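You operate a simulated robot arm through the tools that you are given. There is no shell and no other tool.

You are at the controls of a simulated robot arm. One attempt, no reset.

## Task
Put the disc from the blue box back in the hopper, then feed one out on the ledge.
Fine: shut the box; the orange slider ends drawn back. Where these are worked on the way, their far stop is far enough and under half their travel is too little: orange slider.

The check looks at the end state, three seconds after you hand in, the way a careful person would. Anything else that was tipped, shoved, dropped, spilled or broken makes it a failure.

## Robot
A 7-joint arm with a two-finger parallel gripper, fixed in place. Base frame: the origin is at the foot of the arm, x ahead of it, y to its left, z up. Lengths are in mm, angles in degrees, forces in N, time in s.
Its first joint turns from -132.0 to 132.0 degrees. Payload 3.91 kg.
The tool frame sits at the grasp point between the pads (the TCP): z along the fingers, y along the line on which they close. The tips reach 30 mm beyond it. Largest opening 110 mm; finger width 20, thickness 10; the body of the gripper, 48 by 112 mm, starts 55 mm behind the TCP.
Orientation is that of the tool frame in the base frame, as a unit quaternion [w, x, y, z]. With the fingers straight down and closing along the base's y, the tool's x points along the base's -x, its y along +y and its z along -z.

## Interface
- The arm moves only by the tool nudge_tool. Its argument "targets" is a list that holds one entry, the list of rows, each a list of 7 numbers: the shift along the tool's x, y, z in mm, then the turn, a rotation vector about the tool's x, y, z in degrees, then the closure in counts, from 0 (fully open) to 255 (shut). In form: [[[x, y, z, ax, ay, az, claw], ...]]. A call has 1 to 20 rows; each row is the pose to reach, as a shift and turn from the pose commanded when the call began, along the tool's axes at that moment. Each row takes 0.2 s and may step no farther than 50 mm and 8.6 degrees from the row before; otherwise, or with a gripper value out of range, the whole call is refused. A pose out of reach is approached as far as the arm can. The call stops where the force on the tool passes 60 N (or 10 N more than at its start, if that is more) or the arm is blocked; 0.2 s more then pass. Each finger travels about 108 mm/s and halts on what it meets, pressing with about 40 N; the grip force reading is that of the motor and also rises with nothing between the fingers. The clock runs only during rows and for 0.2 s after the last one: add rows that repeat a pose to give the fingers time. The reply holds the time, the measured pose of the TCP, the force on the tool along the base axes, the opening and the grip force, in the units named above and with some noise, with the torque about the TCP (base axes, N m) and any sound that the robot's microphone picked up.
- Cameras (640 x 400 px; columns grow to the right, rows downward): "scene" is fixed at [57, -495.6, 1516.6]; the picture's right is [0.09, -1.00, 0.00], its down [-0.72, -0.07, -0.69] and it looks along [0.69, 0.06, -0.72] (base axes); focal length 334 px, centre (320, 200). "wrist" rides on the gripper at [72, 17, -103] in the tool frame; the picture's right is [-0.23, 0.97, 0.00], its down [-0.76, -0.18, -0.62] and it looks along [-0.61, -0.14, 0.78] (tool axes); focal length 222 px, centre (320, 200). There is no depth. A picture from a camera that has moved, and an enlarged one, comes with that camera's place and axes in the base frame and with its lens. The place of the scene camera against the robot may be out by one fixed shift of up to 12 mm in any direction.
- get_image(camera): a new picture of that camera. No time passes.
- zoom(camera, box): a new picture of the part [left, top, right, bottom] of that camera's present view, enlarged. No time passes.
- job_done(): hands the job in; it is judged then, once.

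Nothing tells you positions but the pictures and the camera data. Unless the task says otherwise, let go and move clear before handing in.

The tools are called as a command line: name --argument value ..., lists and objects as JSON in quotes. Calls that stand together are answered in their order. nudge_tool: Moves the arm, as the interface text tells. Its arguments: {"type":"object","properties":{"targets":{"type":"array","items":{"type":"array","items":{"type":"array","items":{"type":"number"}}}}},"required":["targets"]} The other tools are called the same way: get_image (camera) takes a picture; zoom (camera, box) takes an enlarged picture of a part of a camera's view; job_done () hands the job in.

At the start:

```text
time_s: 0.0
eef_pos: [585.6, -277.9, 1095.9]
orientation: [0.0, -0.001, 1.0, -0.001]
wrist_force: [0.4, 0.3, 0.5]
wrist_torque: [-0.01, -0.03, -0.02]
grip_width: 110.0
gripper_force: 0.1
```

scene: 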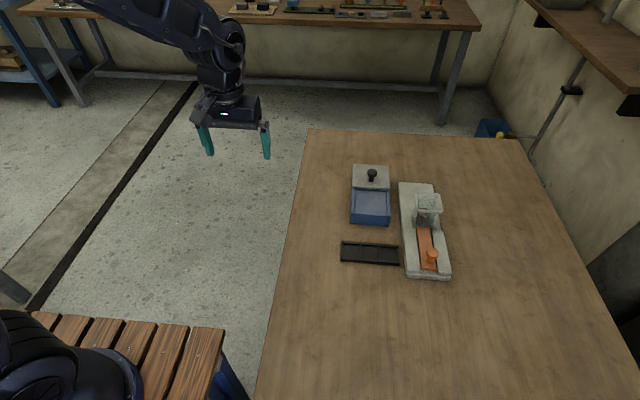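
wrist: 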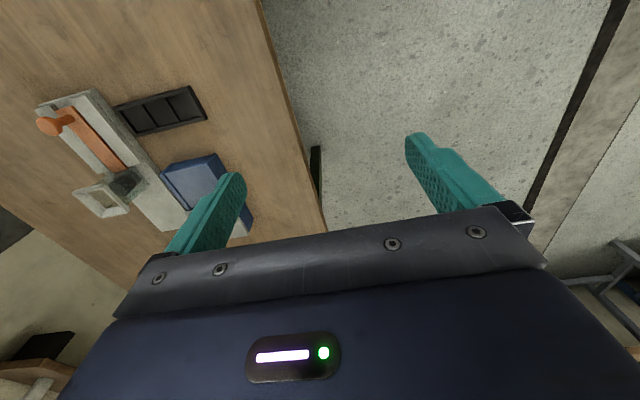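

I see a table with a blue box (lid with black knob), a black tray, and a grey feeder with a hopper and orange slider. I'll zoom in to find details first.

zoom --camera "scene" --box '[330, 150, 470, 290]'

zoom --camera "scene" --box '[390, 175, 460, 285]'

zoom --camera "scene" --box '[335, 155, 405, 275]'

zoom --camera "wrist" --box '[20, 70, 260, 240]'

```text
2.86 times, centred on (400, 220) of scene
camera zoom: at [57.0, -495.6, 1516.6], right [0.09, -1.0, 0.0], down [-0.72, -0.07, -0.69], along [0.69, 0.06, -0.72], focal length 954 px, centre (91, 143)
```

zoom: 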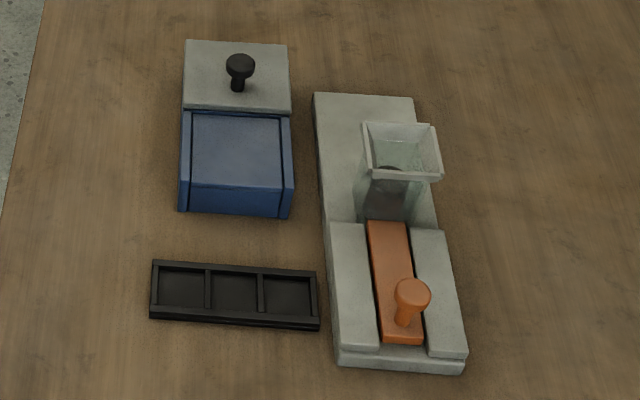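

```text
3.64 times, centred on (425, 230) of scene
camera zoom: at [57.0, -495.6, 1516.6], right [0.09, -1.0, 0.0], down [-0.72, -0.07, -0.69], along [0.69, 0.06, -0.72], focal length 1214 px, centre (-62, 91)
```

zoom: 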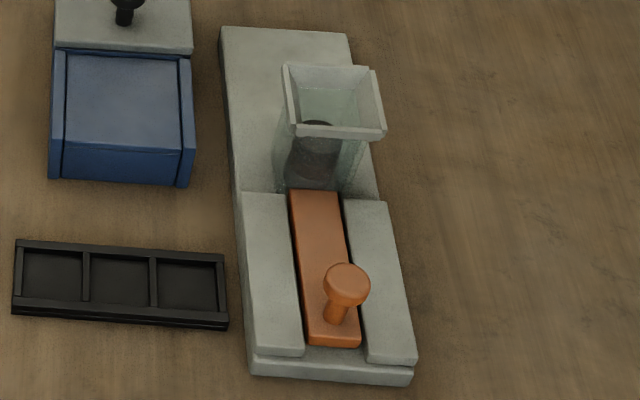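

```text
3.33 times, centred on (370, 215) of scene
camera zoom: at [57.0, -495.6, 1516.6], right [0.09, -1.0, 0.0], down [-0.72, -0.07, -0.69], along [0.69, 0.06, -0.72], focal length 1113 px, centre (153, 150)
```

zoom: 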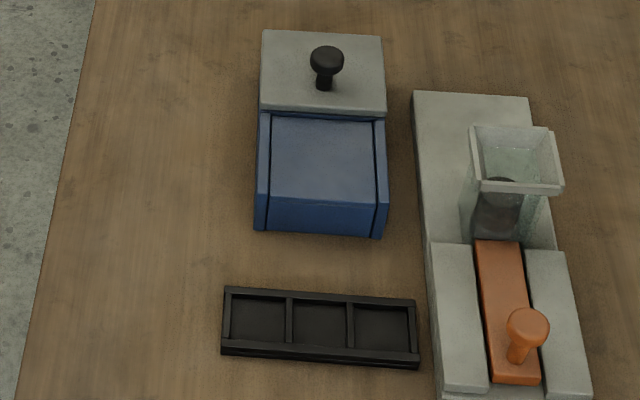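

```text
2.35 times, centred on (140, 155) of wrist
camera zoom: at [512.5, -262.5, 1198.8], right [0.23, 0.97, 0.0], down [0.76, -0.18, 0.62], along [0.61, -0.14, -0.78], focal length 523 px, centre (744, 306)
```

zoom: 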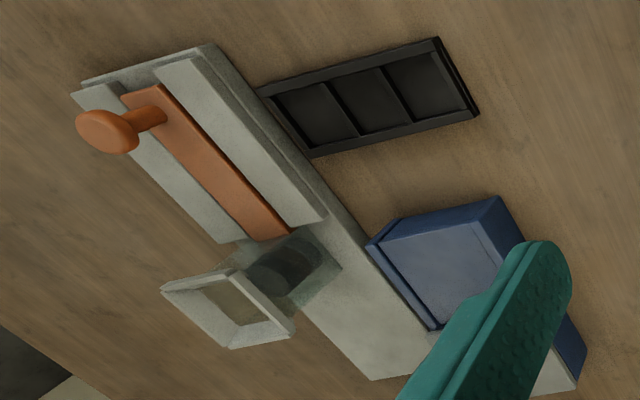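

The box has a grey part with a black knob, and the feeder has a clear hopper holding dark discs and an orange slider. I'll move the arm over the table to get a closer look.

nudge_tool --targets '[[[-5, -40, 10, 0, 0, 0, 0], [-10, -80, 20, 0, 0, 0, 0], [-14, -120, 30, 0, 0, 0, 0], [-18, -160, 40, 0, 0, 0, 0], [-22, -200, 50, 0, 0, 0, 0], [-26, -240, 60, 0, 0, 0, 0], [-30, -280, 70, 0, 0, 0, 0]]]'

get_image --camera "wrist"

get_image --camera "scene"

```text
time_s: 1.6
eef_pos: [614.9, -561.3, 1027.4]
orientation: [-0.001, -0.001, 1.0, 0.0]
wrist_force: [-0.5, 0.2, 0.6]
wrist_torque: [-0.03, 0.0, 0.04]
grip_width: 110.0
gripper_force: 0.1
```

```text
taken
camera wrist: at [542.5, -545.0, 1130.4], right [0.23, 0.97, 0.0], down [0.76, -0.18, 0.62], along [0.61, -0.14, -0.78], focal length 222 px, centre (320, 200)
```

wrist: 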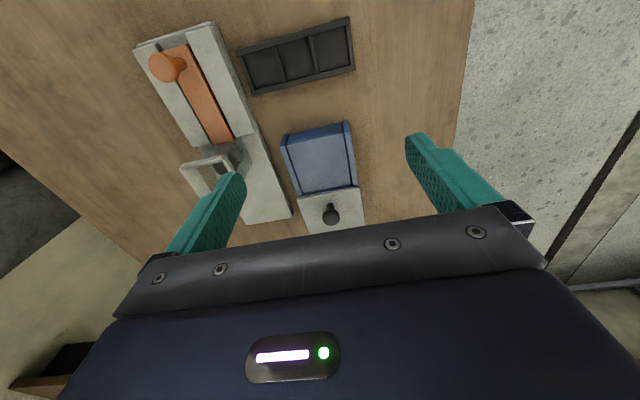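

```text
taken
```

scene: 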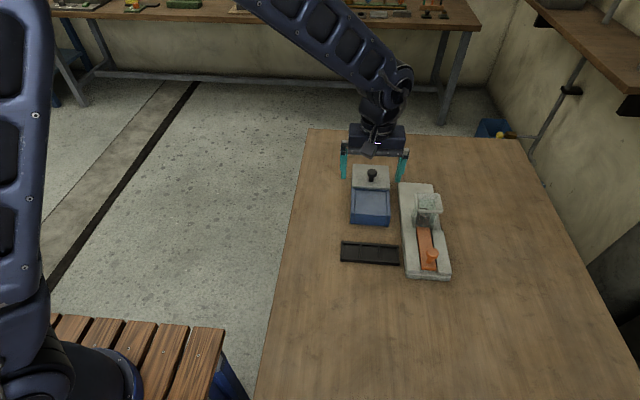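

zoom --camera "wrist" --box '[270, 110, 380, 240]'

zoom --camera "wrist" --box '[120, 10, 300, 230]'

zoom --camera "wrist" --box '[230, 10, 370, 110]'

```text
3.08 times, centred on (325, 175) of wrist
camera zoom: at [542.5, -545.0, 1130.4], right [0.23, 0.97, 0.0], down [0.76, -0.18, 0.62], along [0.61, -0.14, -0.78], focal length 684 px, centre (305, 277)
```

zoom: 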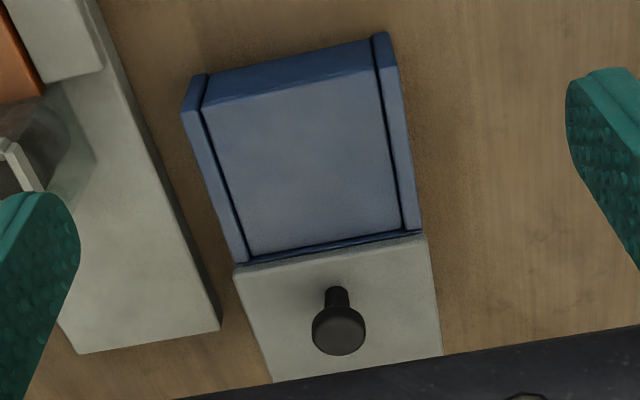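

```text
1.82 times, centred on (210, 120) of wrist
camera zoom: at [542.5, -545.0, 1130.4], right [0.23, 0.97, 0.0], down [0.76, -0.18, 0.62], along [0.61, -0.14, -0.78], focal length 404 px, centre (520, 346)
```

zoom: 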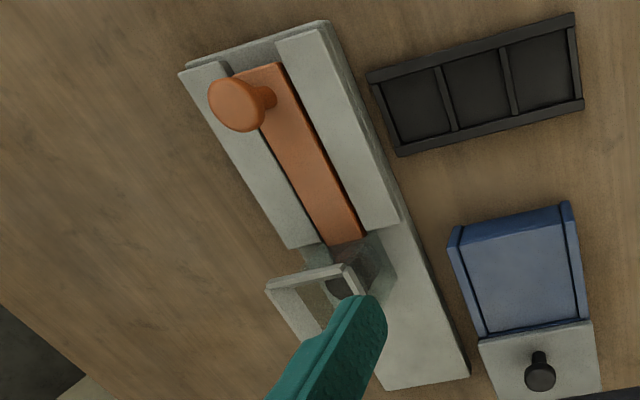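

```text
4.00 times, centred on (300, 60) of wrist
camera zoom: at [542.5, -545.0, 1130.4], right [0.23, 0.97, 0.0], down [0.76, -0.18, 0.62], along [0.61, -0.14, -0.78], focal length 888 px, centre (400, 760)
```

zoom: 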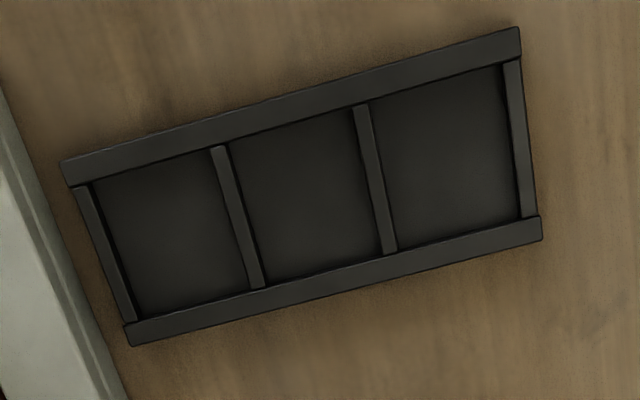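

The grey lid with the black knob seems to cover the far half of the blue box. I'll drop lower and tilt the wrist so its camera can show the lid's construction and the hopper.

nudge_tool --targets '[[[25, -10, 15, 0, -6, 0, 0], [50, -20, 30, 0, -12, 0, 0], [75, -30, 45, 0, -18, 0, 0], [95, -40, 60, 0, -24, 0, 0], [95, -40, 60, 0, -30, 0, 0]]]'

get_image --camera "wrist"

```text
time_s: 2.8
eef_pos: [520.5, -598.5, 964.1]
orientation: [0.259, -0.001, 0.966, 0.0]
wrist_force: [0.2, -0.3, 1.0]
wrist_torque: [-0.03, 0.02, 0.01]
grip_width: 110.4
gripper_force: 0.1
```

```text
taken
camera wrist: at [405.4, -581.8, 1018.0], right [0.2, 0.97, 0.11], down [0.35, -0.18, 0.92], along [0.92, -0.14, -0.37], focal length 222 px, centre (320, 200)
```

wrist: 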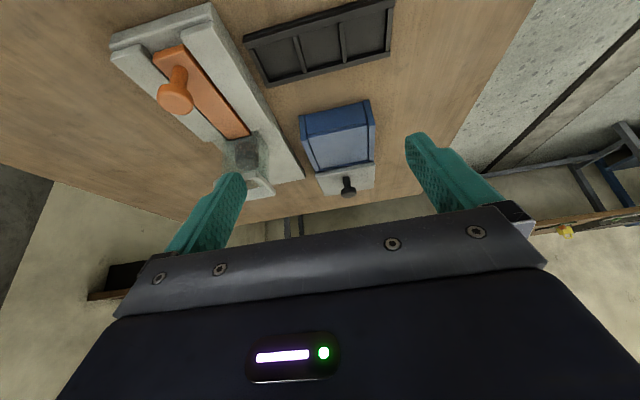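

zoom --camera "wrist" --box '[290, 90, 390, 210]'

zoom --camera "wrist" --box '[100, 0, 310, 210]'

zoom --camera "wrist" --box '[210, 120, 290, 210]'

```text
3.33 times, centred on (340, 150) of wrist
camera zoom: at [405.4, -581.8, 1018.0], right [0.2, 0.97, 0.11], down [0.35, -0.18, 0.92], along [0.92, -0.14, -0.37], focal length 740 px, centre (253, 367)
```

zoom: 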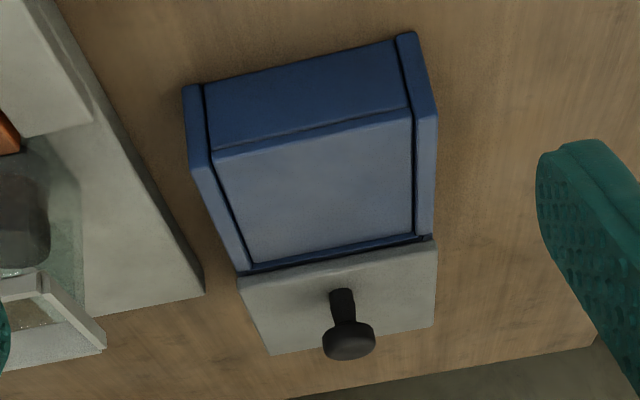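

```text
1.90 times, centred on (205, 105) of wrist
camera zoom: at [405.4, -581.8, 1018.0], right [0.2, 0.97, 0.11], down [0.35, -0.18, 0.92], along [0.92, -0.14, -0.37], focal length 423 px, centre (539, 381)
```

zoom: 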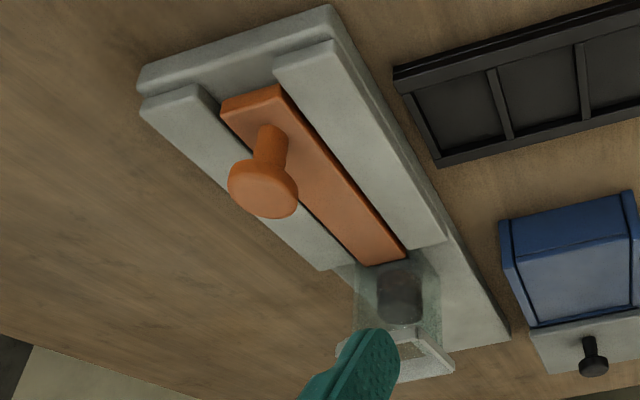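

```text
4.44 times, centred on (250, 165) of wrist
camera zoom: at [405.4, -581.8, 1018.0], right [0.2, 0.97, 0.11], down [0.35, -0.18, 0.92], along [0.92, -0.14, -0.37], focal length 987 px, centre (631, 356)
```

zoom: 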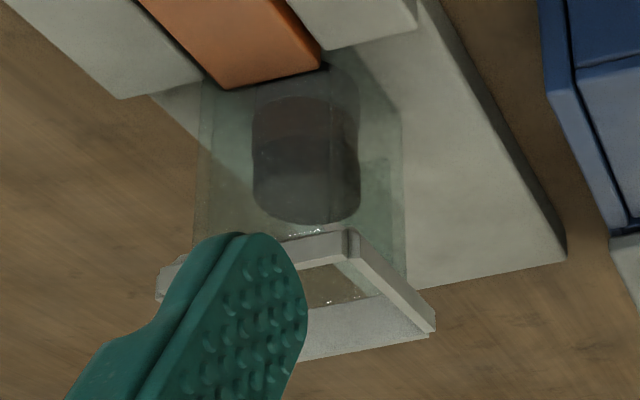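

The lid's knob is at about (798, -585, 855) and the box is about 110 mm wide, its top near z≈805–815. I'll look from the side to see how the lid is mounted before touching it.

nudge_tool --targets '[[[-20, 30, -10, 0, 6, 0, 0], [-40, 60, -20, 0, 12, 0, 0], [-60, 90, -25, 0, 18, 0, 0], [-80, 120, -25, 0, 24, 0, 0], [-90, 150, -25, 0, 30, 0, 0]]]'

```text
time_s: 4.0
eef_pos: [584.5, -450.0, 1030.2]
orientation: [-0.001, 0.001, 1.0, 0.0]
wrist_force: [-0.9, -0.2, 0.4]
wrist_torque: [0.02, -0.04, -0.03]
grip_width: 110.3
gripper_force: 0.0
```

The pose is level again. Now I'll turn 90° so the wrist camera looks along -y at the side of the box.

nudge_tool --targets '[[[-15, 8, 0, 0, 0, 8, 0], [-30, 16, 0, 0, 0, 16, 0], [-45, 24, 0, 0, 0, 24, 0], [-60, 32, 0, 0, 0, 32, 0], [-75, 40, 0, 0, 0, 40, 0], [-90, 48, 0, 0, 0, 48, 0], [-105, 52, 0, 0, 0, 56, 0], [-120, 56, 0, 0, 0, 64, 0], [-135, 60, 0, 0, 0, 72, 0], [-150, 60, 0, 0, 0, 80, 0], [-165, 60, 0, 0, 0, 88, 0], [-170, 60, 0, 0, 0, 90, 0]]]'

get_image --camera "wrist"

```text
time_s: 6.6
eef_pos: [757.5, -387.6, 1031.3]
orientation: [0.001, 0.707, 0.708, 0.0]
wrist_force: [0.6, -0.8, 0.0]
wrist_torque: [0.02, -0.05, -0.01]
grip_width: 109.9
gripper_force: 0.0
```

```text
taken
camera wrist: at [772.9, -315.5, 1135.4], right [0.97, -0.23, 0.0], down [-0.18, -0.76, 0.62], along [-0.14, -0.61, -0.78], focal length 222 px, centre (320, 200)
```

wrist: 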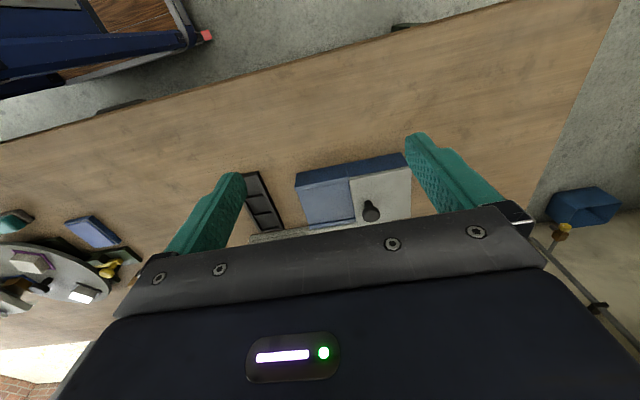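

I can see the box's side now, so I'll lower and tilt for a closer view.

nudge_tool --targets '[[[0, 10, 20, 0, -8, 0, 0], [0, 20, 40, 0, -16, 0, 0], [0, 30, 60, 0, -24, 0, 0], [0, 40, 80, 0, -32, 0, 0], [0, 45, 100, 0, -40, 0, 0]]]'

get_image --camera "wrist"

zoom --camera "wrist" --box '[240, 70, 420, 215]'

```text
time_s: 7.8
eef_pos: [800.2, -388.4, 932.8]
orientation: [0.243, 0.664, 0.664, -0.242]
wrist_force: [-1.5, -0.4, 1.6]
wrist_torque: [0.11, -0.05, 0.02]
grip_width: 110.1
gripper_force: 0.1
```

```text
taken
camera wrist: at [817.1, -267.6, 964.6], right [0.97, -0.17, 0.15], down [-0.18, -0.18, 0.97], along [-0.14, -0.97, -0.21], focal length 222 px, centre (320, 200)
```

wrist: 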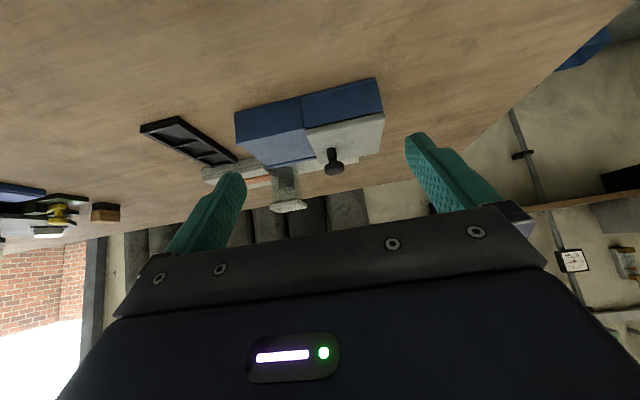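

```text
2.76 times, centred on (330, 142) of wrist
camera zoom: at [817.1, -267.6, 964.6], right [0.97, -0.17, 0.15], down [-0.18, -0.18, 0.97], along [-0.14, -0.97, -0.21], focal length 613 px, centre (292, 359)
```

zoom: 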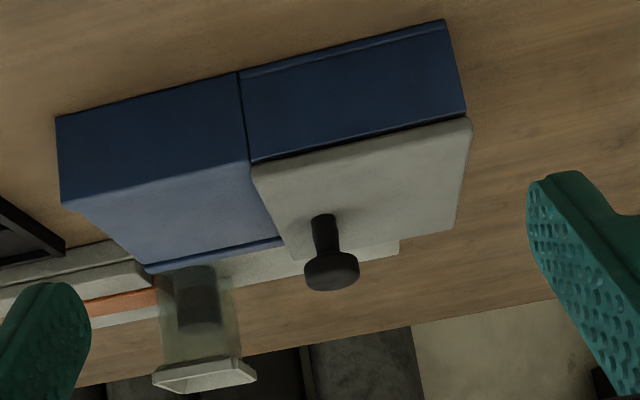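

The near half of the box looks like a solid deck and the lid covers the far half. I'll zoom in on this side view for the seams and the lid edge.

zoom --camera "wrist" --box '[290, 70, 390, 180]'

zoom --camera "wrist" --box '[225, 90, 325, 215]'

```text
3.64 times, centred on (340, 125) of wrist
camera zoom: at [817.1, -267.6, 964.6], right [0.97, -0.17, 0.15], down [-0.18, -0.18, 0.97], along [-0.14, -0.97, -0.21], focal length 808 px, centre (247, 473)
```

zoom: 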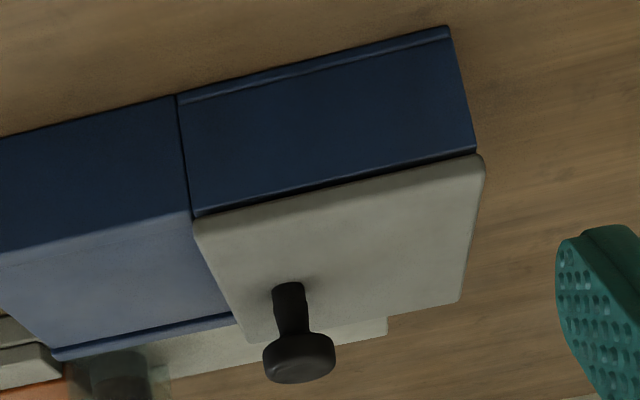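

```text
3.20 times, centred on (275, 152) of wrist
camera zoom: at [817.1, -267.6, 964.6], right [0.97, -0.17, 0.15], down [-0.18, -0.18, 0.97], along [-0.14, -0.97, -0.21], focal length 711 px, centre (464, 352)
```

zoom: 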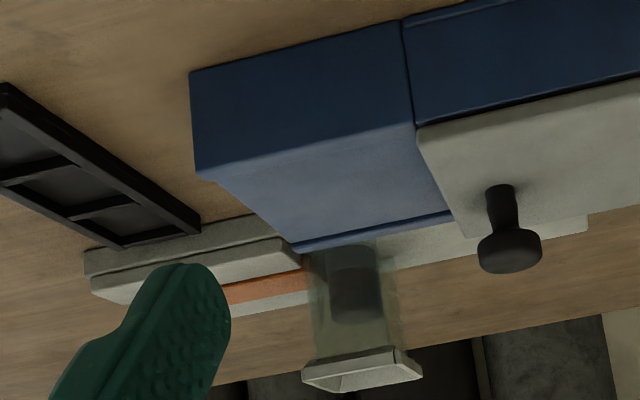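

The far half has its own floor and walls with a grey lid on top, and the near half is a landing deck, so the lid probably slides toward the robot. I'll move above the knob with the fingers closing along x and the tool tilted about 20°.

nudge_tool --targets '[[[-29, 0, 24, 0, 4, 0, 0], [-58, 0, 48, 0, 8, 0, 0], [-87, -1, 71, 0, 12, 0, 0], [-116, -1, 95, 0, 16, 0, 0], [-144.5, -1, 118.7, 0, 20, 0, 0], [-144.5, -1, 118.7, 0, 20, 0, 0]]]'

get_image --camera "wrist"

get_image --camera "scene"

```text
time_s: 9.2
eef_pos: [801.5, -573.5, 932.7]
orientation: [0.123, 0.696, 0.697, -0.122]
wrist_force: [0.3, 0.0, 0.2]
wrist_torque: [-0.02, 0.0, -0.01]
grip_width: 109.8
gripper_force: 0.1
```

```text
taken
camera wrist: at [817.7, -471.1, 1005.2], right [0.97, -0.21, 0.08], down [-0.18, -0.5, 0.85], along [-0.14, -0.84, -0.53], focal length 222 px, centre (320, 200)
```

wrist: 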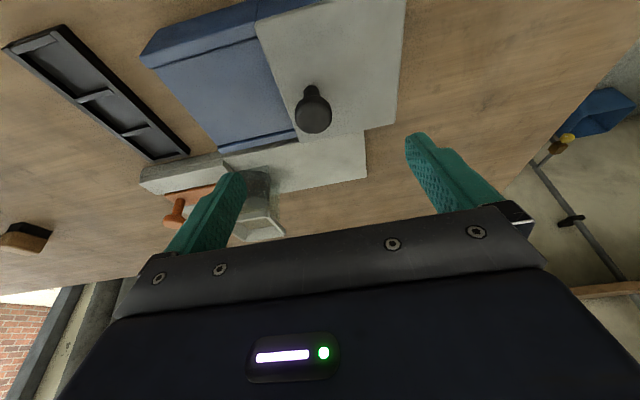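

```text
taken
```

scene: 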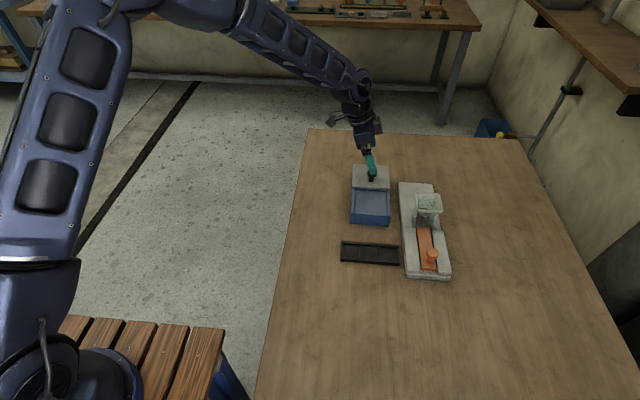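

The knob is confirmed at about (800, -584, 850). I'll descend around it with the fingers open, then look.

nudge_tool --targets '[[[6, -0.5, 25, 0, 0, 0, 0], [12, -1, 50, 0, 0, 0, 0], [17.7, -1, 76.5, 0, 0, 0, 0], [17.7, -1, 76.5, 0, 0, 0, 0]]]'

get_image --camera "wrist"

zoom --camera "scene" --box '[330, 130, 430, 240]'

```text
time_s: 10.2
eef_pos: [799.0, -583.8, 854.6]
orientation: [0.124, 0.695, 0.697, -0.122]
wrist_force: [-0.1, 0.2, -0.2]
wrist_torque: [0.02, 0.06, 0.0]
grip_width: 110.0
gripper_force: 0.0
```

```text
taken
camera wrist: at [815.1, -482.6, 926.5], right [0.97, -0.21, 0.08], down [-0.18, -0.5, 0.85], along [-0.14, -0.84, -0.53], focal length 222 px, centre (320, 200)
```

wrist: 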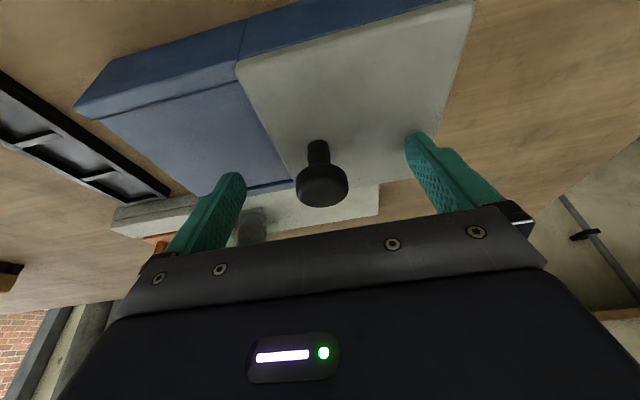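

```text
3.64 times, centred on (380, 185) of scene
camera zoom: at [57.0, -495.6, 1516.6], right [0.09, -1.0, 0.0], down [-0.72, -0.07, -0.69], along [0.69, 0.06, -0.72], focal length 1214 px, centre (102, 254)
```

zoom: 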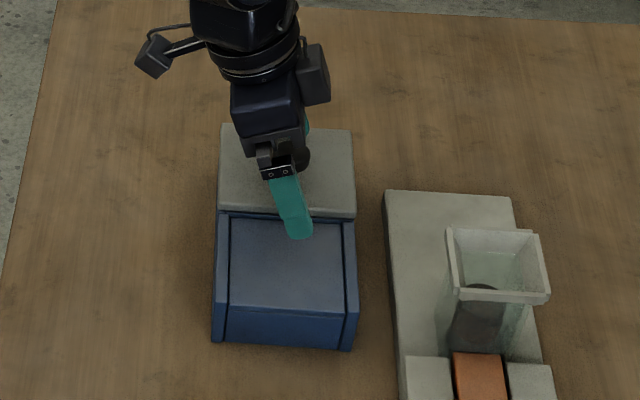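

The head is between the pads. I'll close on it.

nudge_tool --targets '[[[0, 0, 0, 0, 0, 0, 120], [0, 0, 0, 0, 0, 0, 200], [0, 0, 0, 0, 0, 0, 220], [0, 0, 0, 0, 0, 0, 220]]]'

get_image --camera "wrist"

```text
time_s: 11.2
eef_pos: [799.5, -584.9, 855.3]
orientation: [0.123, 0.696, 0.696, -0.123]
wrist_force: [1.0, -0.4, -0.1]
wrist_torque: [-0.03, -0.03, 0.01]
grip_width: 29.2
gripper_force: 45.2
```

```text
taken
camera wrist: at [815.2, -482.6, 926.7], right [0.97, -0.21, 0.08], down [-0.18, -0.5, 0.85], along [-0.14, -0.84, -0.53], focal length 222 px, centre (320, 200)
```

wrist: 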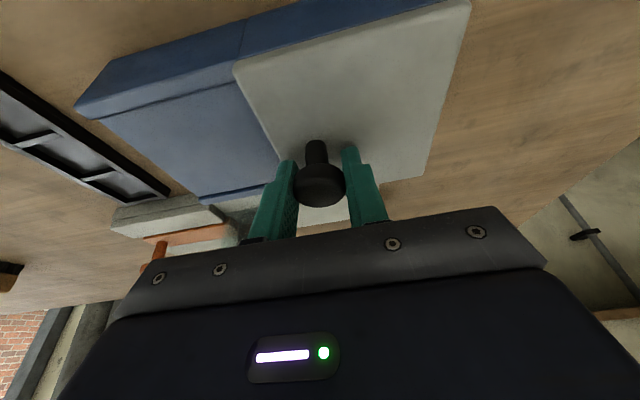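

I have the knob (29 mm). Now a small test pull toward -x to see whether the lid slides.

nudge_tool --targets '[[[0, -3, 0, 0, 0, 0, 220], [0, -6, 0, 0, 0, 0, 220], [0, -9, 0, 0, 0, 0, 220], [0, -12, 0, 0, 0, 0, 220]]]'

get_image --camera "wrist"

zoom --camera "scene" --box '[330, 130, 430, 240]'

```text
time_s: 12.2
eef_pos: [788.2, -585.0, 854.1]
orientation: [0.122, 0.697, 0.696, -0.123]
wrist_force: [0.5, -5.1, -21.1]
wrist_torque: [-0.19, -0.06, -0.06]
grip_width: 29.0
gripper_force: 44.8
```

```text
taken
camera wrist: at [803.5, -482.7, 926.9], right [0.97, -0.21, 0.08], down [-0.18, -0.5, 0.85], along [-0.14, -0.84, -0.53], focal length 222 px, centre (320, 200)
```

wrist: 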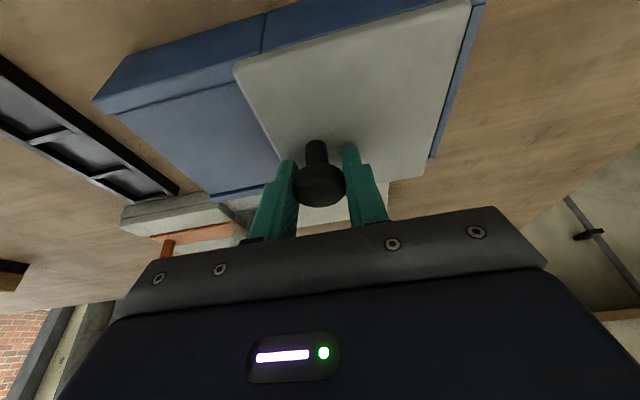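

```text
3.64 times, centred on (380, 185) of scene
camera zoom: at [57.0, -495.6, 1516.6], right [0.09, -1.0, 0.0], down [-0.72, -0.07, -0.69], along [0.69, 0.06, -0.72], focal length 1214 px, centre (102, 254)
```

zoom: 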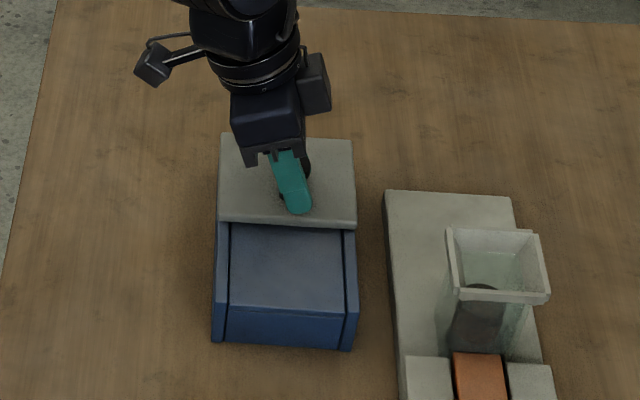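

The lid slides toward the robot and the box stays still. There is a slight vertical load, so I'll lower about 1.5 mm as I keep pulling.

nudge_tool --targets '[[[0.5, -3, 1.4, 0, 0, 0, 220], [0.5, -8, 1.4, 0, 0, 0, 220], [0.5, -13, 1.4, 0, 0, 0, 220], [0.5, -18, 1.4, 0, 0, 0, 220]]]'

```text
time_s: 13.2
eef_pos: [769.4, -585.0, 853.8]
orientation: [0.123, 0.696, 0.696, -0.123]
wrist_force: [0.7, -6.9, -8.3]
wrist_torque: [-0.06, -0.03, -0.03]
grip_width: 29.3
gripper_force: 45.2
```

The vertical load dropped. I'll keep sliding the lid open.

nudge_tool --targets '[[[-0.3, -8, 0.7, 0, 0, 0, 220], [-0.3, -16, 0.7, 0, 0, 0, 220], [-0.3, -24, 0.7, 0, 0, 0, 220], [-0.3, -32, 0.7, 0, 0, 0, 220], [-0.3, -40, 0.7, 0, 0, 0, 220]]]'

zoom --camera "scene" --box '[330, 130, 430, 240]'

get_image --camera "wrist"

```text
time_s: 14.4
eef_pos: [729.9, -585.3, 853.7]
orientation: [0.122, 0.696, 0.697, -0.122]
wrist_force: [1.1, 12.2, -3.9]
wrist_torque: [0.19, 0.04, -0.02]
grip_width: 28.8
gripper_force: 44.7
```

```text
3.64 times, centred on (380, 185) of scene
camera zoom: at [57.0, -495.6, 1516.6], right [0.09, -1.0, 0.0], down [-0.72, -0.07, -0.69], along [0.69, 0.06, -0.72], focal length 1214 px, centre (102, 254)
```

zoom: 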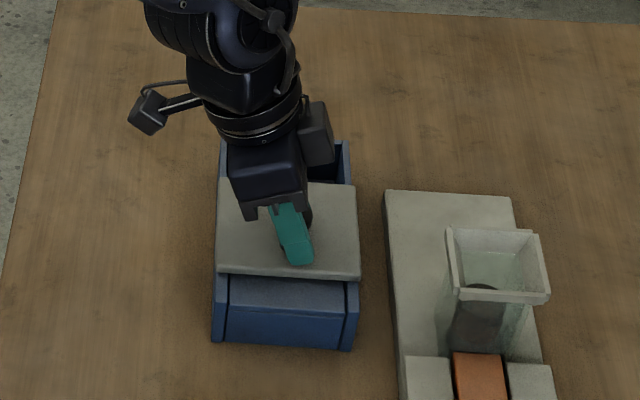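

```text
taken
camera wrist: at [745.9, -482.7, 927.0], right [0.97, -0.21, 0.08], down [-0.18, -0.5, 0.85], along [-0.14, -0.84, -0.53], focal length 222 px, centre (320, 200)
```

wrist: 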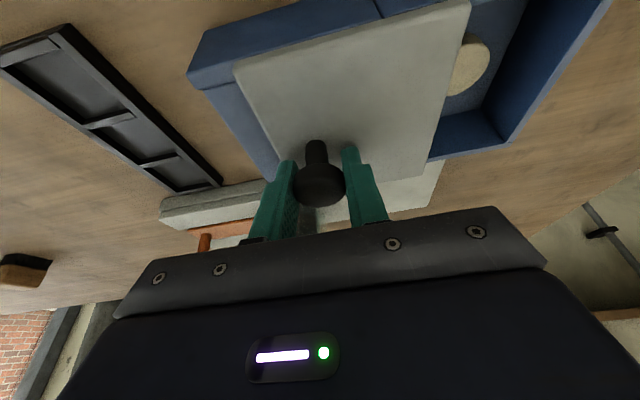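

The disc, light in colour, is now visible in the well. I'll keep opening the lid toward its stop.

nudge_tool --targets '[[[0.6, -6, 0, 0, 0, 0, 220], [0.6, -12, 0, 0, 0, 0, 220], [0.6, -18, 0, 0, 0, 0, 220], [0.6, -22, 0, 0, 0, 0, 220]]]'

get_image --camera "wrist"

```text
time_s: 15.4
eef_pos: [707.6, -583.9, 854.6]
orientation: [0.124, 0.696, 0.696, -0.123]
wrist_force: [0.6, 5.9, 7.9]
wrist_torque: [0.23, 0.02, -0.09]
grip_width: 29.0
gripper_force: 45.5
```

```text
taken
camera wrist: at [723.0, -482.6, 926.8], right [0.97, -0.21, 0.08], down [-0.18, -0.5, 0.85], along [-0.14, -0.84, -0.53], focal length 222 px, centre (320, 200)
```

wrist: 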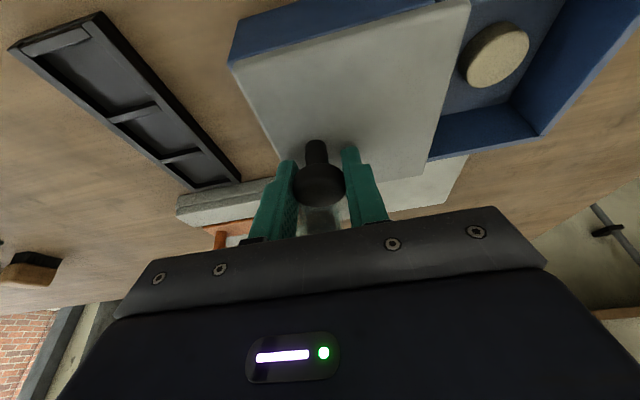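

The disc is fully exposed. I'll ease the lid a little further for clearance, watching for the stop.

nudge_tool --targets '[[[0, -2, 0.3, 0, 0, 0, 220], [0, -4, 0.3, 0, 0, 0, 220], [0, -6, 0.3, 0, 0, 0, 220]]]'

```text
time_s: 16.2
eef_pos: [700.9, -585.5, 853.8]
orientation: [0.124, 0.697, 0.696, -0.123]
wrist_force: [1.1, 2.3, 27.6]
wrist_torque: [0.18, 0.04, 0.06]
grip_width: 29.0
gripper_force: 44.6
```

The lid is open by about 99 mm. I'll ease off the vertical load, let go, and back away along the tool axis.

nudge_tool --targets '[[[-0.3, 0, -1, 0, 0, 0, 220], [-0.3, 0, -1, 0, 0, 0, 150], [-0.3, 0, -1, 0, 0, 0, 60], [-0.3, 0, -1, 0, 0, 0, 0], [0, 0, -30, 0, 0, 0, 0], [0, 0, -70, 0, 0, 0, 0], [0, 0, -110, 0, 0, 0, 0]]]'

get_image --camera "wrist"

zoom --camera "scene" --box '[330, 130, 430, 240]'

```text
time_s: 17.8
eef_pos: [701.4, -548.3, 953.2]
orientation: [0.122, 0.696, 0.697, -0.124]
wrist_force: [-1.0, 0.1, -0.9]
wrist_torque: [0.0, 0.02, -0.02]
grip_width: 110.0
gripper_force: 0.1
```

```text
taken
camera wrist: at [717.6, -445.4, 1025.3], right [0.97, -0.21, 0.08], down [-0.18, -0.5, 0.85], along [-0.14, -0.84, -0.53], focal length 222 px, centre (320, 200)
```

wrist: 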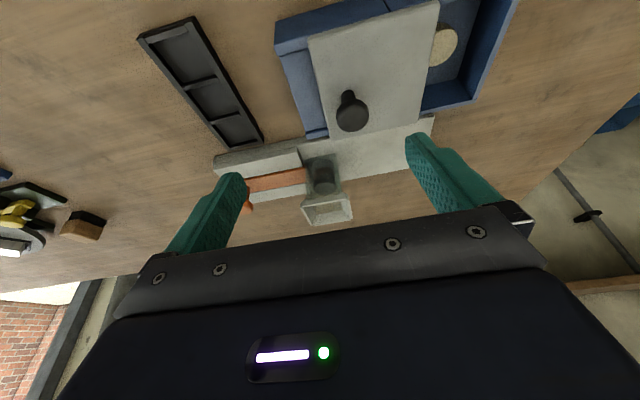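

```text
3.64 times, centred on (380, 185) of scene
camera zoom: at [57.0, -495.6, 1516.6], right [0.09, -1.0, 0.0], down [-0.72, -0.07, -0.69], along [0.69, 0.06, -0.72], focal length 1214 px, centre (102, 254)
```

zoom: 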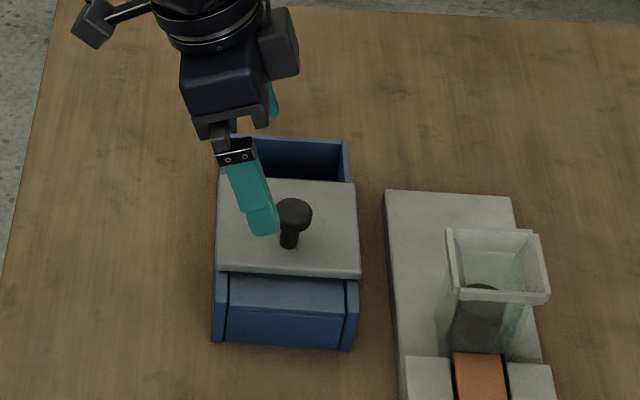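

The lid seems to have moved back to x≈731 after I let go. I'll let a moment pass to see whether it's self-closing.

nudge_tool --targets '[[[0, 0, 0, 0, 0, 0, 0], [0, 0, 0, 0, 0, 0, 0]]]'

get_image --camera "wrist"

```text
time_s: 18.4
eef_pos: [701.5, -547.8, 953.3]
orientation: [0.123, 0.696, 0.696, -0.122]
wrist_force: [-0.1, 0.2, -0.5]
wrist_torque: [-0.02, 0.02, -0.01]
grip_width: 109.9
gripper_force: 0.0
```

```text
taken
camera wrist: at [717.4, -445.5, 1025.5], right [0.97, -0.21, 0.08], down [-0.18, -0.5, 0.85], along [-0.14, -0.84, -0.53], focal length 222 px, centre (320, 200)
```

wrist: 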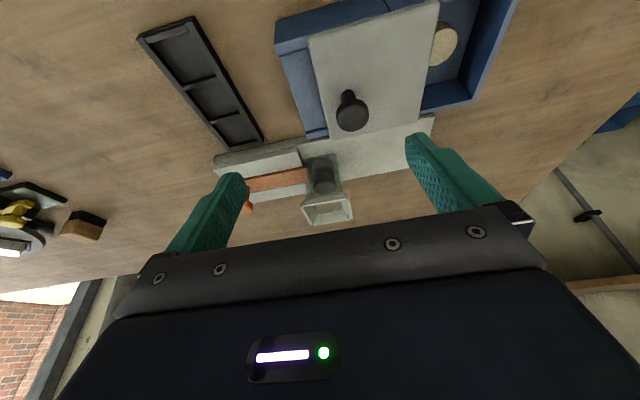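

It's static at x≈731, so it isn't self-closing and was probably dragged during release. I'll re-grip the knob slightly higher, pull it back again, and release more gently.

nudge_tool --targets '[[[0, 30, 20, 0, 0, 0, 0], [-1, 30, 60, 0, 0, 0, 0], [-2, 30, 103, 0, 0, 0, 0], [-2, 30, 103, 0, 0, 0, 0]]]'

get_image --camera "wrist"

```text
time_s: 19.4
eef_pos: [728.1, -585.1, 856.2]
orientation: [0.123, 0.697, 0.696, -0.123]
wrist_force: [0.1, -0.2, 0.2]
wrist_torque: [0.02, 0.0, 0.01]
grip_width: 110.0
gripper_force: 0.1
```

```text
taken
camera wrist: at [743.2, -482.8, 929.7], right [0.97, -0.21, 0.08], down [-0.18, -0.5, 0.85], along [-0.14, -0.84, -0.53], focal length 222 px, centre (320, 200)
```

wrist: 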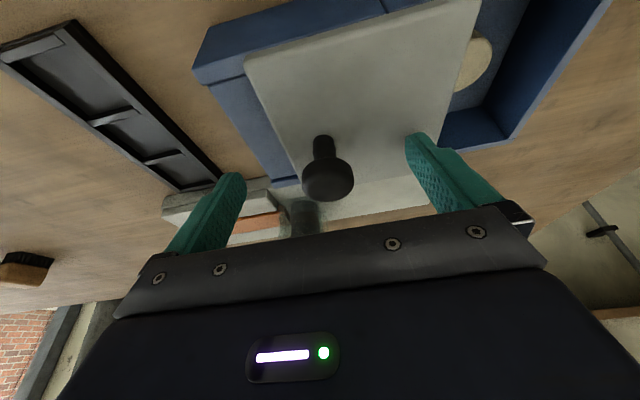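

The knob is between the pads, slightly to +x. I'll close and pull toward the stop again.

nudge_tool --targets '[[[0, 0, 0, 0, 0, 0, 120], [0, 0, 0, 0, 0, 0, 200], [0, 0, 0, 0, 0, 0, 220], [0, 0, 0, 0, 0, 0, 220], [0, -6, 0, 0, 0, 0, 220], [0, -12, 0, 0, 0, 0, 220], [0, -18, 0, 0, 0, 0, 220]]]'

get_image --camera "wrist"

```text
time_s: 21.0
eef_pos: [711.5, -584.9, 857.9]
orientation: [0.122, 0.696, 0.697, -0.122]
wrist_force: [-0.4, -9.3, -30.2]
wrist_torque: [-0.45, 0.0, -0.1]
grip_width: 29.3
gripper_force: 44.9
```

```text
taken
camera wrist: at [728.5, -482.9, 930.0], right [0.97, -0.21, 0.08], down [-0.18, -0.5, 0.85], along [-0.14, -0.84, -0.53], focal length 222 px, centre (320, 200)
```

wrist: 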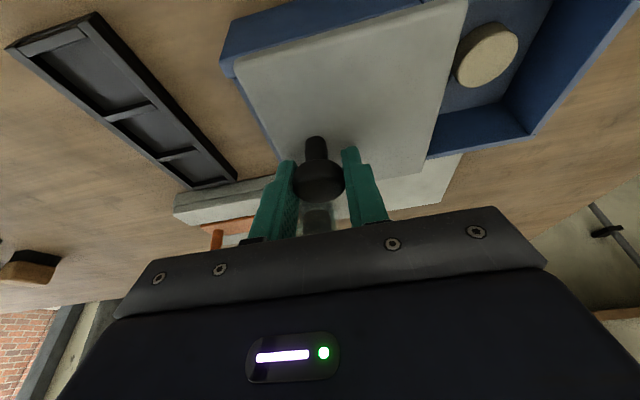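

The lid is being pulled up slightly, so I'll lower 2 mm and pull the last bit.

nudge_tool --targets '[[[0.7, 0, 1.9, 0, 0, 0, 220], [0.7, -4, 1.9, 0, 0, 0, 220], [0.7, -8, 1.9, 0, 0, 0, 220]]]'

```text
time_s: 21.8
eef_pos: [705.5, -586.6, 856.6]
orientation: [0.123, 0.695, 0.697, -0.123]
wrist_force: [1.0, -2.3, -6.3]
wrist_torque: [0.03, 0.0, 0.0]
grip_width: 29.6
gripper_force: 45.3
```

nudge_tool --targets '[[[0.1, -3, 0.4, 0, 0, 0, 220], [0.1, -6, 0.4, 0, 0, 0, 220], [0.1, -9, 0.4, 0, 0, 0, 220]]]'

get_image --camera "wrist"

```text
time_s: 22.6
eef_pos: [699.2, -586.0, 856.7]
orientation: [0.124, 0.695, 0.697, -0.123]
wrist_force: [34.7, -22.0, -26.0]
wrist_torque: [-0.51, -0.15, -0.13]
grip_width: 29.2
gripper_force: 44.9
```

```text
taken
camera wrist: at [715.4, -482.5, 929.9], right [0.97, -0.21, 0.08], down [-0.18, -0.5, 0.85], along [-0.14, -0.84, -0.53], focal length 222 px, centre (320, 200)
```

wrist: 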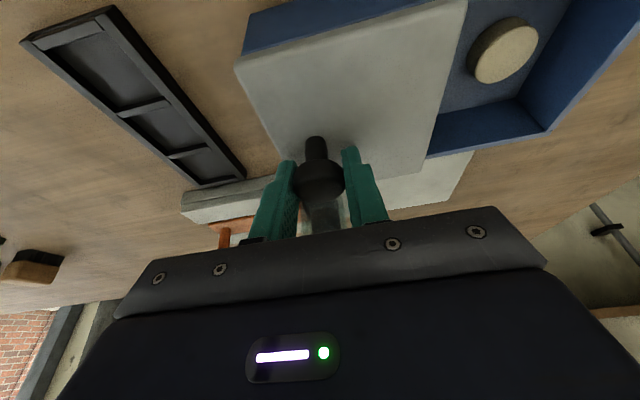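

I found the lid's far stop at x≈699. I'll relieve the push by 2 mm, open the fingers only slightly, and check that the lid stays.

nudge_tool --targets '[[[0, 1.5, 0, 0, 0, 0, 220], [0, 2, 0.5, 0, 0, 0, 220], [0, 2, 0.5, 0, 0, 0, 170], [0, 2, 0.5, 0, 0, 0, 160]]]'

get_image --camera "wrist"

```text
time_s: 23.6
eef_pos: [698.3, -584.0, 857.2]
orientation: [0.123, 0.696, 0.696, -0.123]
wrist_force: [0.1, -0.6, 0.3]
wrist_torque: [-0.04, 0.02, -0.01]
grip_width: 41.0
gripper_force: 0.1
```

```text
taken
camera wrist: at [715.2, -482.1, 930.0], right [0.97, -0.21, 0.08], down [-0.18, -0.5, 0.85], along [-0.14, -0.84, -0.53], focal length 222 px, centre (320, 200)
```

wrist: 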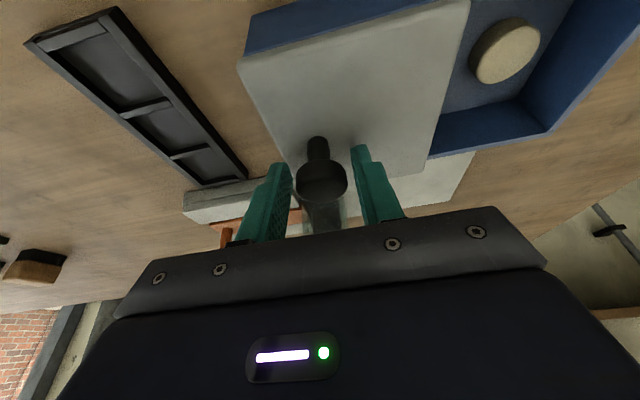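

The lid stays put. I'll back out along the tool axis with the fingers at this opening, and check again.

nudge_tool --targets '[[[0, 1, -15, 0, 0, 0, 160], [0, 1, -35, 0, 0, 0, 160], [0, 1, -65, 0, 0, 0, 160], [0, 1, -105, 0, 0, 0, 160]]]'

get_image --camera "wrist"

```text
time_s: 24.6
eef_pos: [701.6, -550.2, 955.6]
orientation: [0.122, 0.697, 0.696, -0.124]
wrist_force: [-0.1, -0.2, -0.7]
wrist_torque: [-0.01, -0.01, -0.01]
grip_width: 41.1
gripper_force: 0.0
```

```text
taken
camera wrist: at [717.7, -446.9, 1028.8], right [0.97, -0.21, 0.08], down [-0.18, -0.5, 0.85], along [-0.14, -0.84, -0.53], focal length 222 px, centre (320, 200)
```

wrist: 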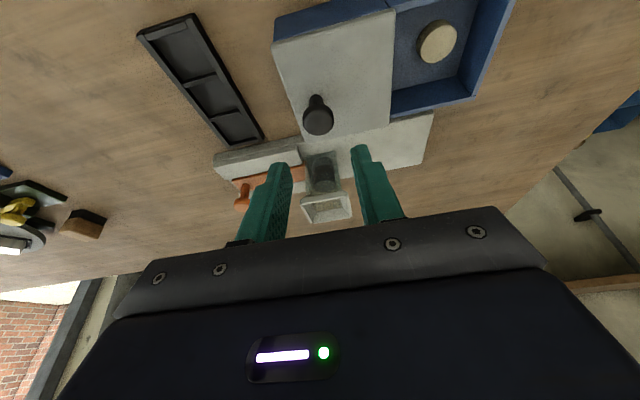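

The lid now stays at its stop and the disc is fully exposed at about (831, -582). I'll level the tool and yaw it so the fingers close nearly along y, which gives the most room in the well.

nudge_tool --targets '[[[-5, 0, -13, 0, 7, 0, 160], [-10, 0, -26, 0, 14, 0, 160], [-13.7, 0, -37.6, 0, 20, 0, 160]]]'

nudge_tool --targets '[[[0, 0, 0, 0, 0, -8, 120], [0, 0, 0, 0, 0, -16, 80], [0, 0, 0, 0, 0, -24, 40], [0, 0, 0, 0, 0, -32, 40], [0, 0, 0, 0, 0, -40, 40], [0, 0, 0, 0, 0, -48, 40], [0, 0, 0, 0, 0, -56, 40], [0, 0, 0, 0, 0, -64, 40], [0, 0, 0, 0, 0, -72, 40], [0, 0, 0, 0, 0, -75, 40]]]'

get_image --camera "wrist"

```text
time_s: 25.4
eef_pos: [698.9, -548.5, 996.9]
orientation: [-0.001, 0.706, 0.708, 0.0]
wrist_force: [0.6, 0.1, -0.4]
wrist_torque: [0.02, 0.03, -0.01]
grip_width: 40.9
gripper_force: 0.1
```

```text
time_s: 27.6
eef_pos: [699.3, -548.2, 995.8]
orientation: [0.0, 0.129, 0.992, 0.0]
wrist_force: [-0.6, -0.1, 0.0]
wrist_torque: [-0.02, 0.0, -0.01]
grip_width: 92.8
gripper_force: 0.1
```

```text
taken
camera wrist: at [632.3, -514.5, 1099.7], right [0.47, 0.88, 0.0], down [0.69, -0.37, 0.62], along [0.55, -0.29, -0.78], focal length 222 px, centre (320, 200)
```

wrist: 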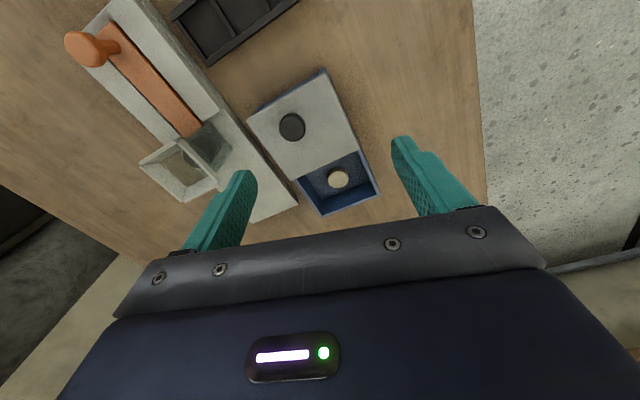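

zoom --camera "wrist" --box '[240, 60, 390, 225]'

zoom --camera "wrist" --box '[130, 100, 250, 210]'

zoom --camera "wrist" --box '[290, 145, 390, 220]'

```text
2.42 times, centred on (315, 142) of wrist
camera zoom: at [632.3, -514.5, 1099.7], right [0.47, 0.88, 0.0], down [0.69, -0.37, 0.62], along [0.55, -0.29, -0.78], focal length 538 px, centre (332, 339)
```

zoom: 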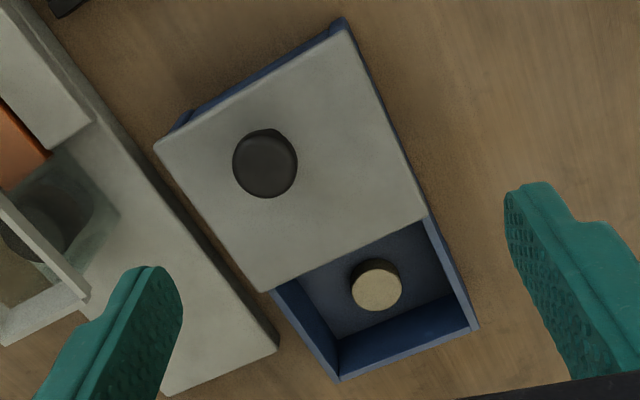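

```text
3.64 times, centred on (190, 155) of wrist
camera zoom: at [632.3, -514.5, 1099.7], right [0.47, 0.88, 0.0], down [0.69, -0.37, 0.62], along [0.55, -0.29, -0.78], focal length 808 px, centre (793, 364)
```

zoom: 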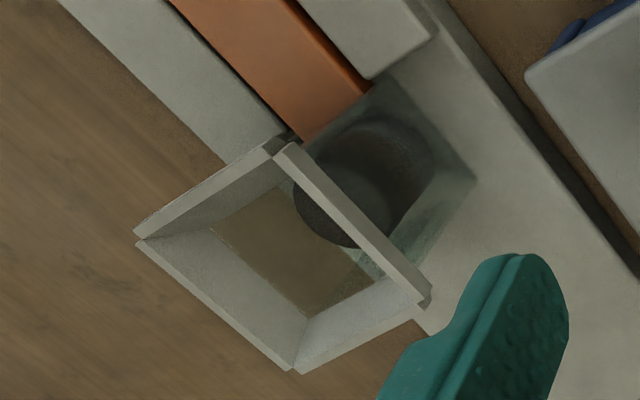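

```text
5.33 times, centred on (340, 182) of wrist
camera zoom: at [632.3, -514.5, 1099.7], right [0.47, 0.88, 0.0], down [0.69, -0.37, 0.62], along [0.55, -0.29, -0.78], focal length 1185 px, centre (213, 293)
```

zoom: 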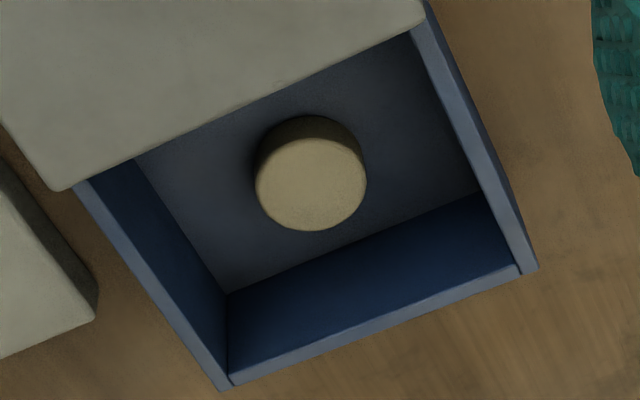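

The disc is about 35 mm across and 12 mm thick at (832, -584), top z≈780, in a well about 100 mm wide. I'll tilt 15° outward for reach and move above it with a partial opening.

nudge_tool --targets '[[[-27, 0, 15, 0, -3, 0, 60], [-54, 0, 35, 0, -6, 0, 90], [-81, -1, 60, 0, -9, 0, 110], [-108, -1, 85, 0, -12, 0, 130], [-131, -1, 116, 0, -15, 0, 130], [-131, -1, 116, 0, -15, 0, 130]]]'

get_image --camera "wrist"

zoom --camera "scene" --box '[330, 120, 450, 240]'

```text
time_s: 29.0
eef_pos: [826.2, -583.2, 879.1]
orientation: [0.129, 0.129, 0.983, -0.018]
wrist_force: [-1.0, 0.0, 0.3]
wrist_torque: [-0.02, -0.02, 0.01]
grip_width: 53.8
gripper_force: 0.0
```

```text
taken
camera wrist: at [736.7, -543.2, 960.5], right [0.46, 0.88, 0.06], down [0.51, -0.32, 0.8], along [0.73, -0.34, -0.6], focal length 222 px, centre (320, 200)
```

wrist: 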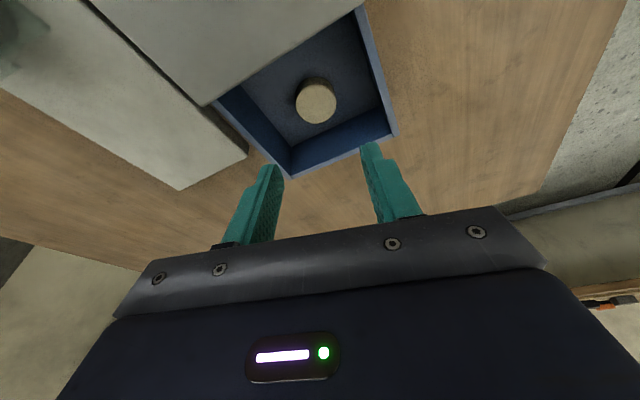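

```text
3.33 times, centred on (390, 180) of scene
camera zoom: at [57.0, -495.6, 1516.6], right [0.09, -1.0, 0.0], down [-0.72, -0.07, -0.69], along [0.69, 0.06, -0.72], focal length 1113 px, centre (87, 267)
```

zoom: 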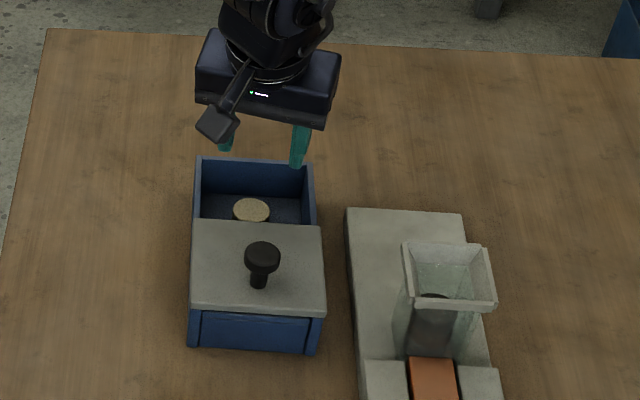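

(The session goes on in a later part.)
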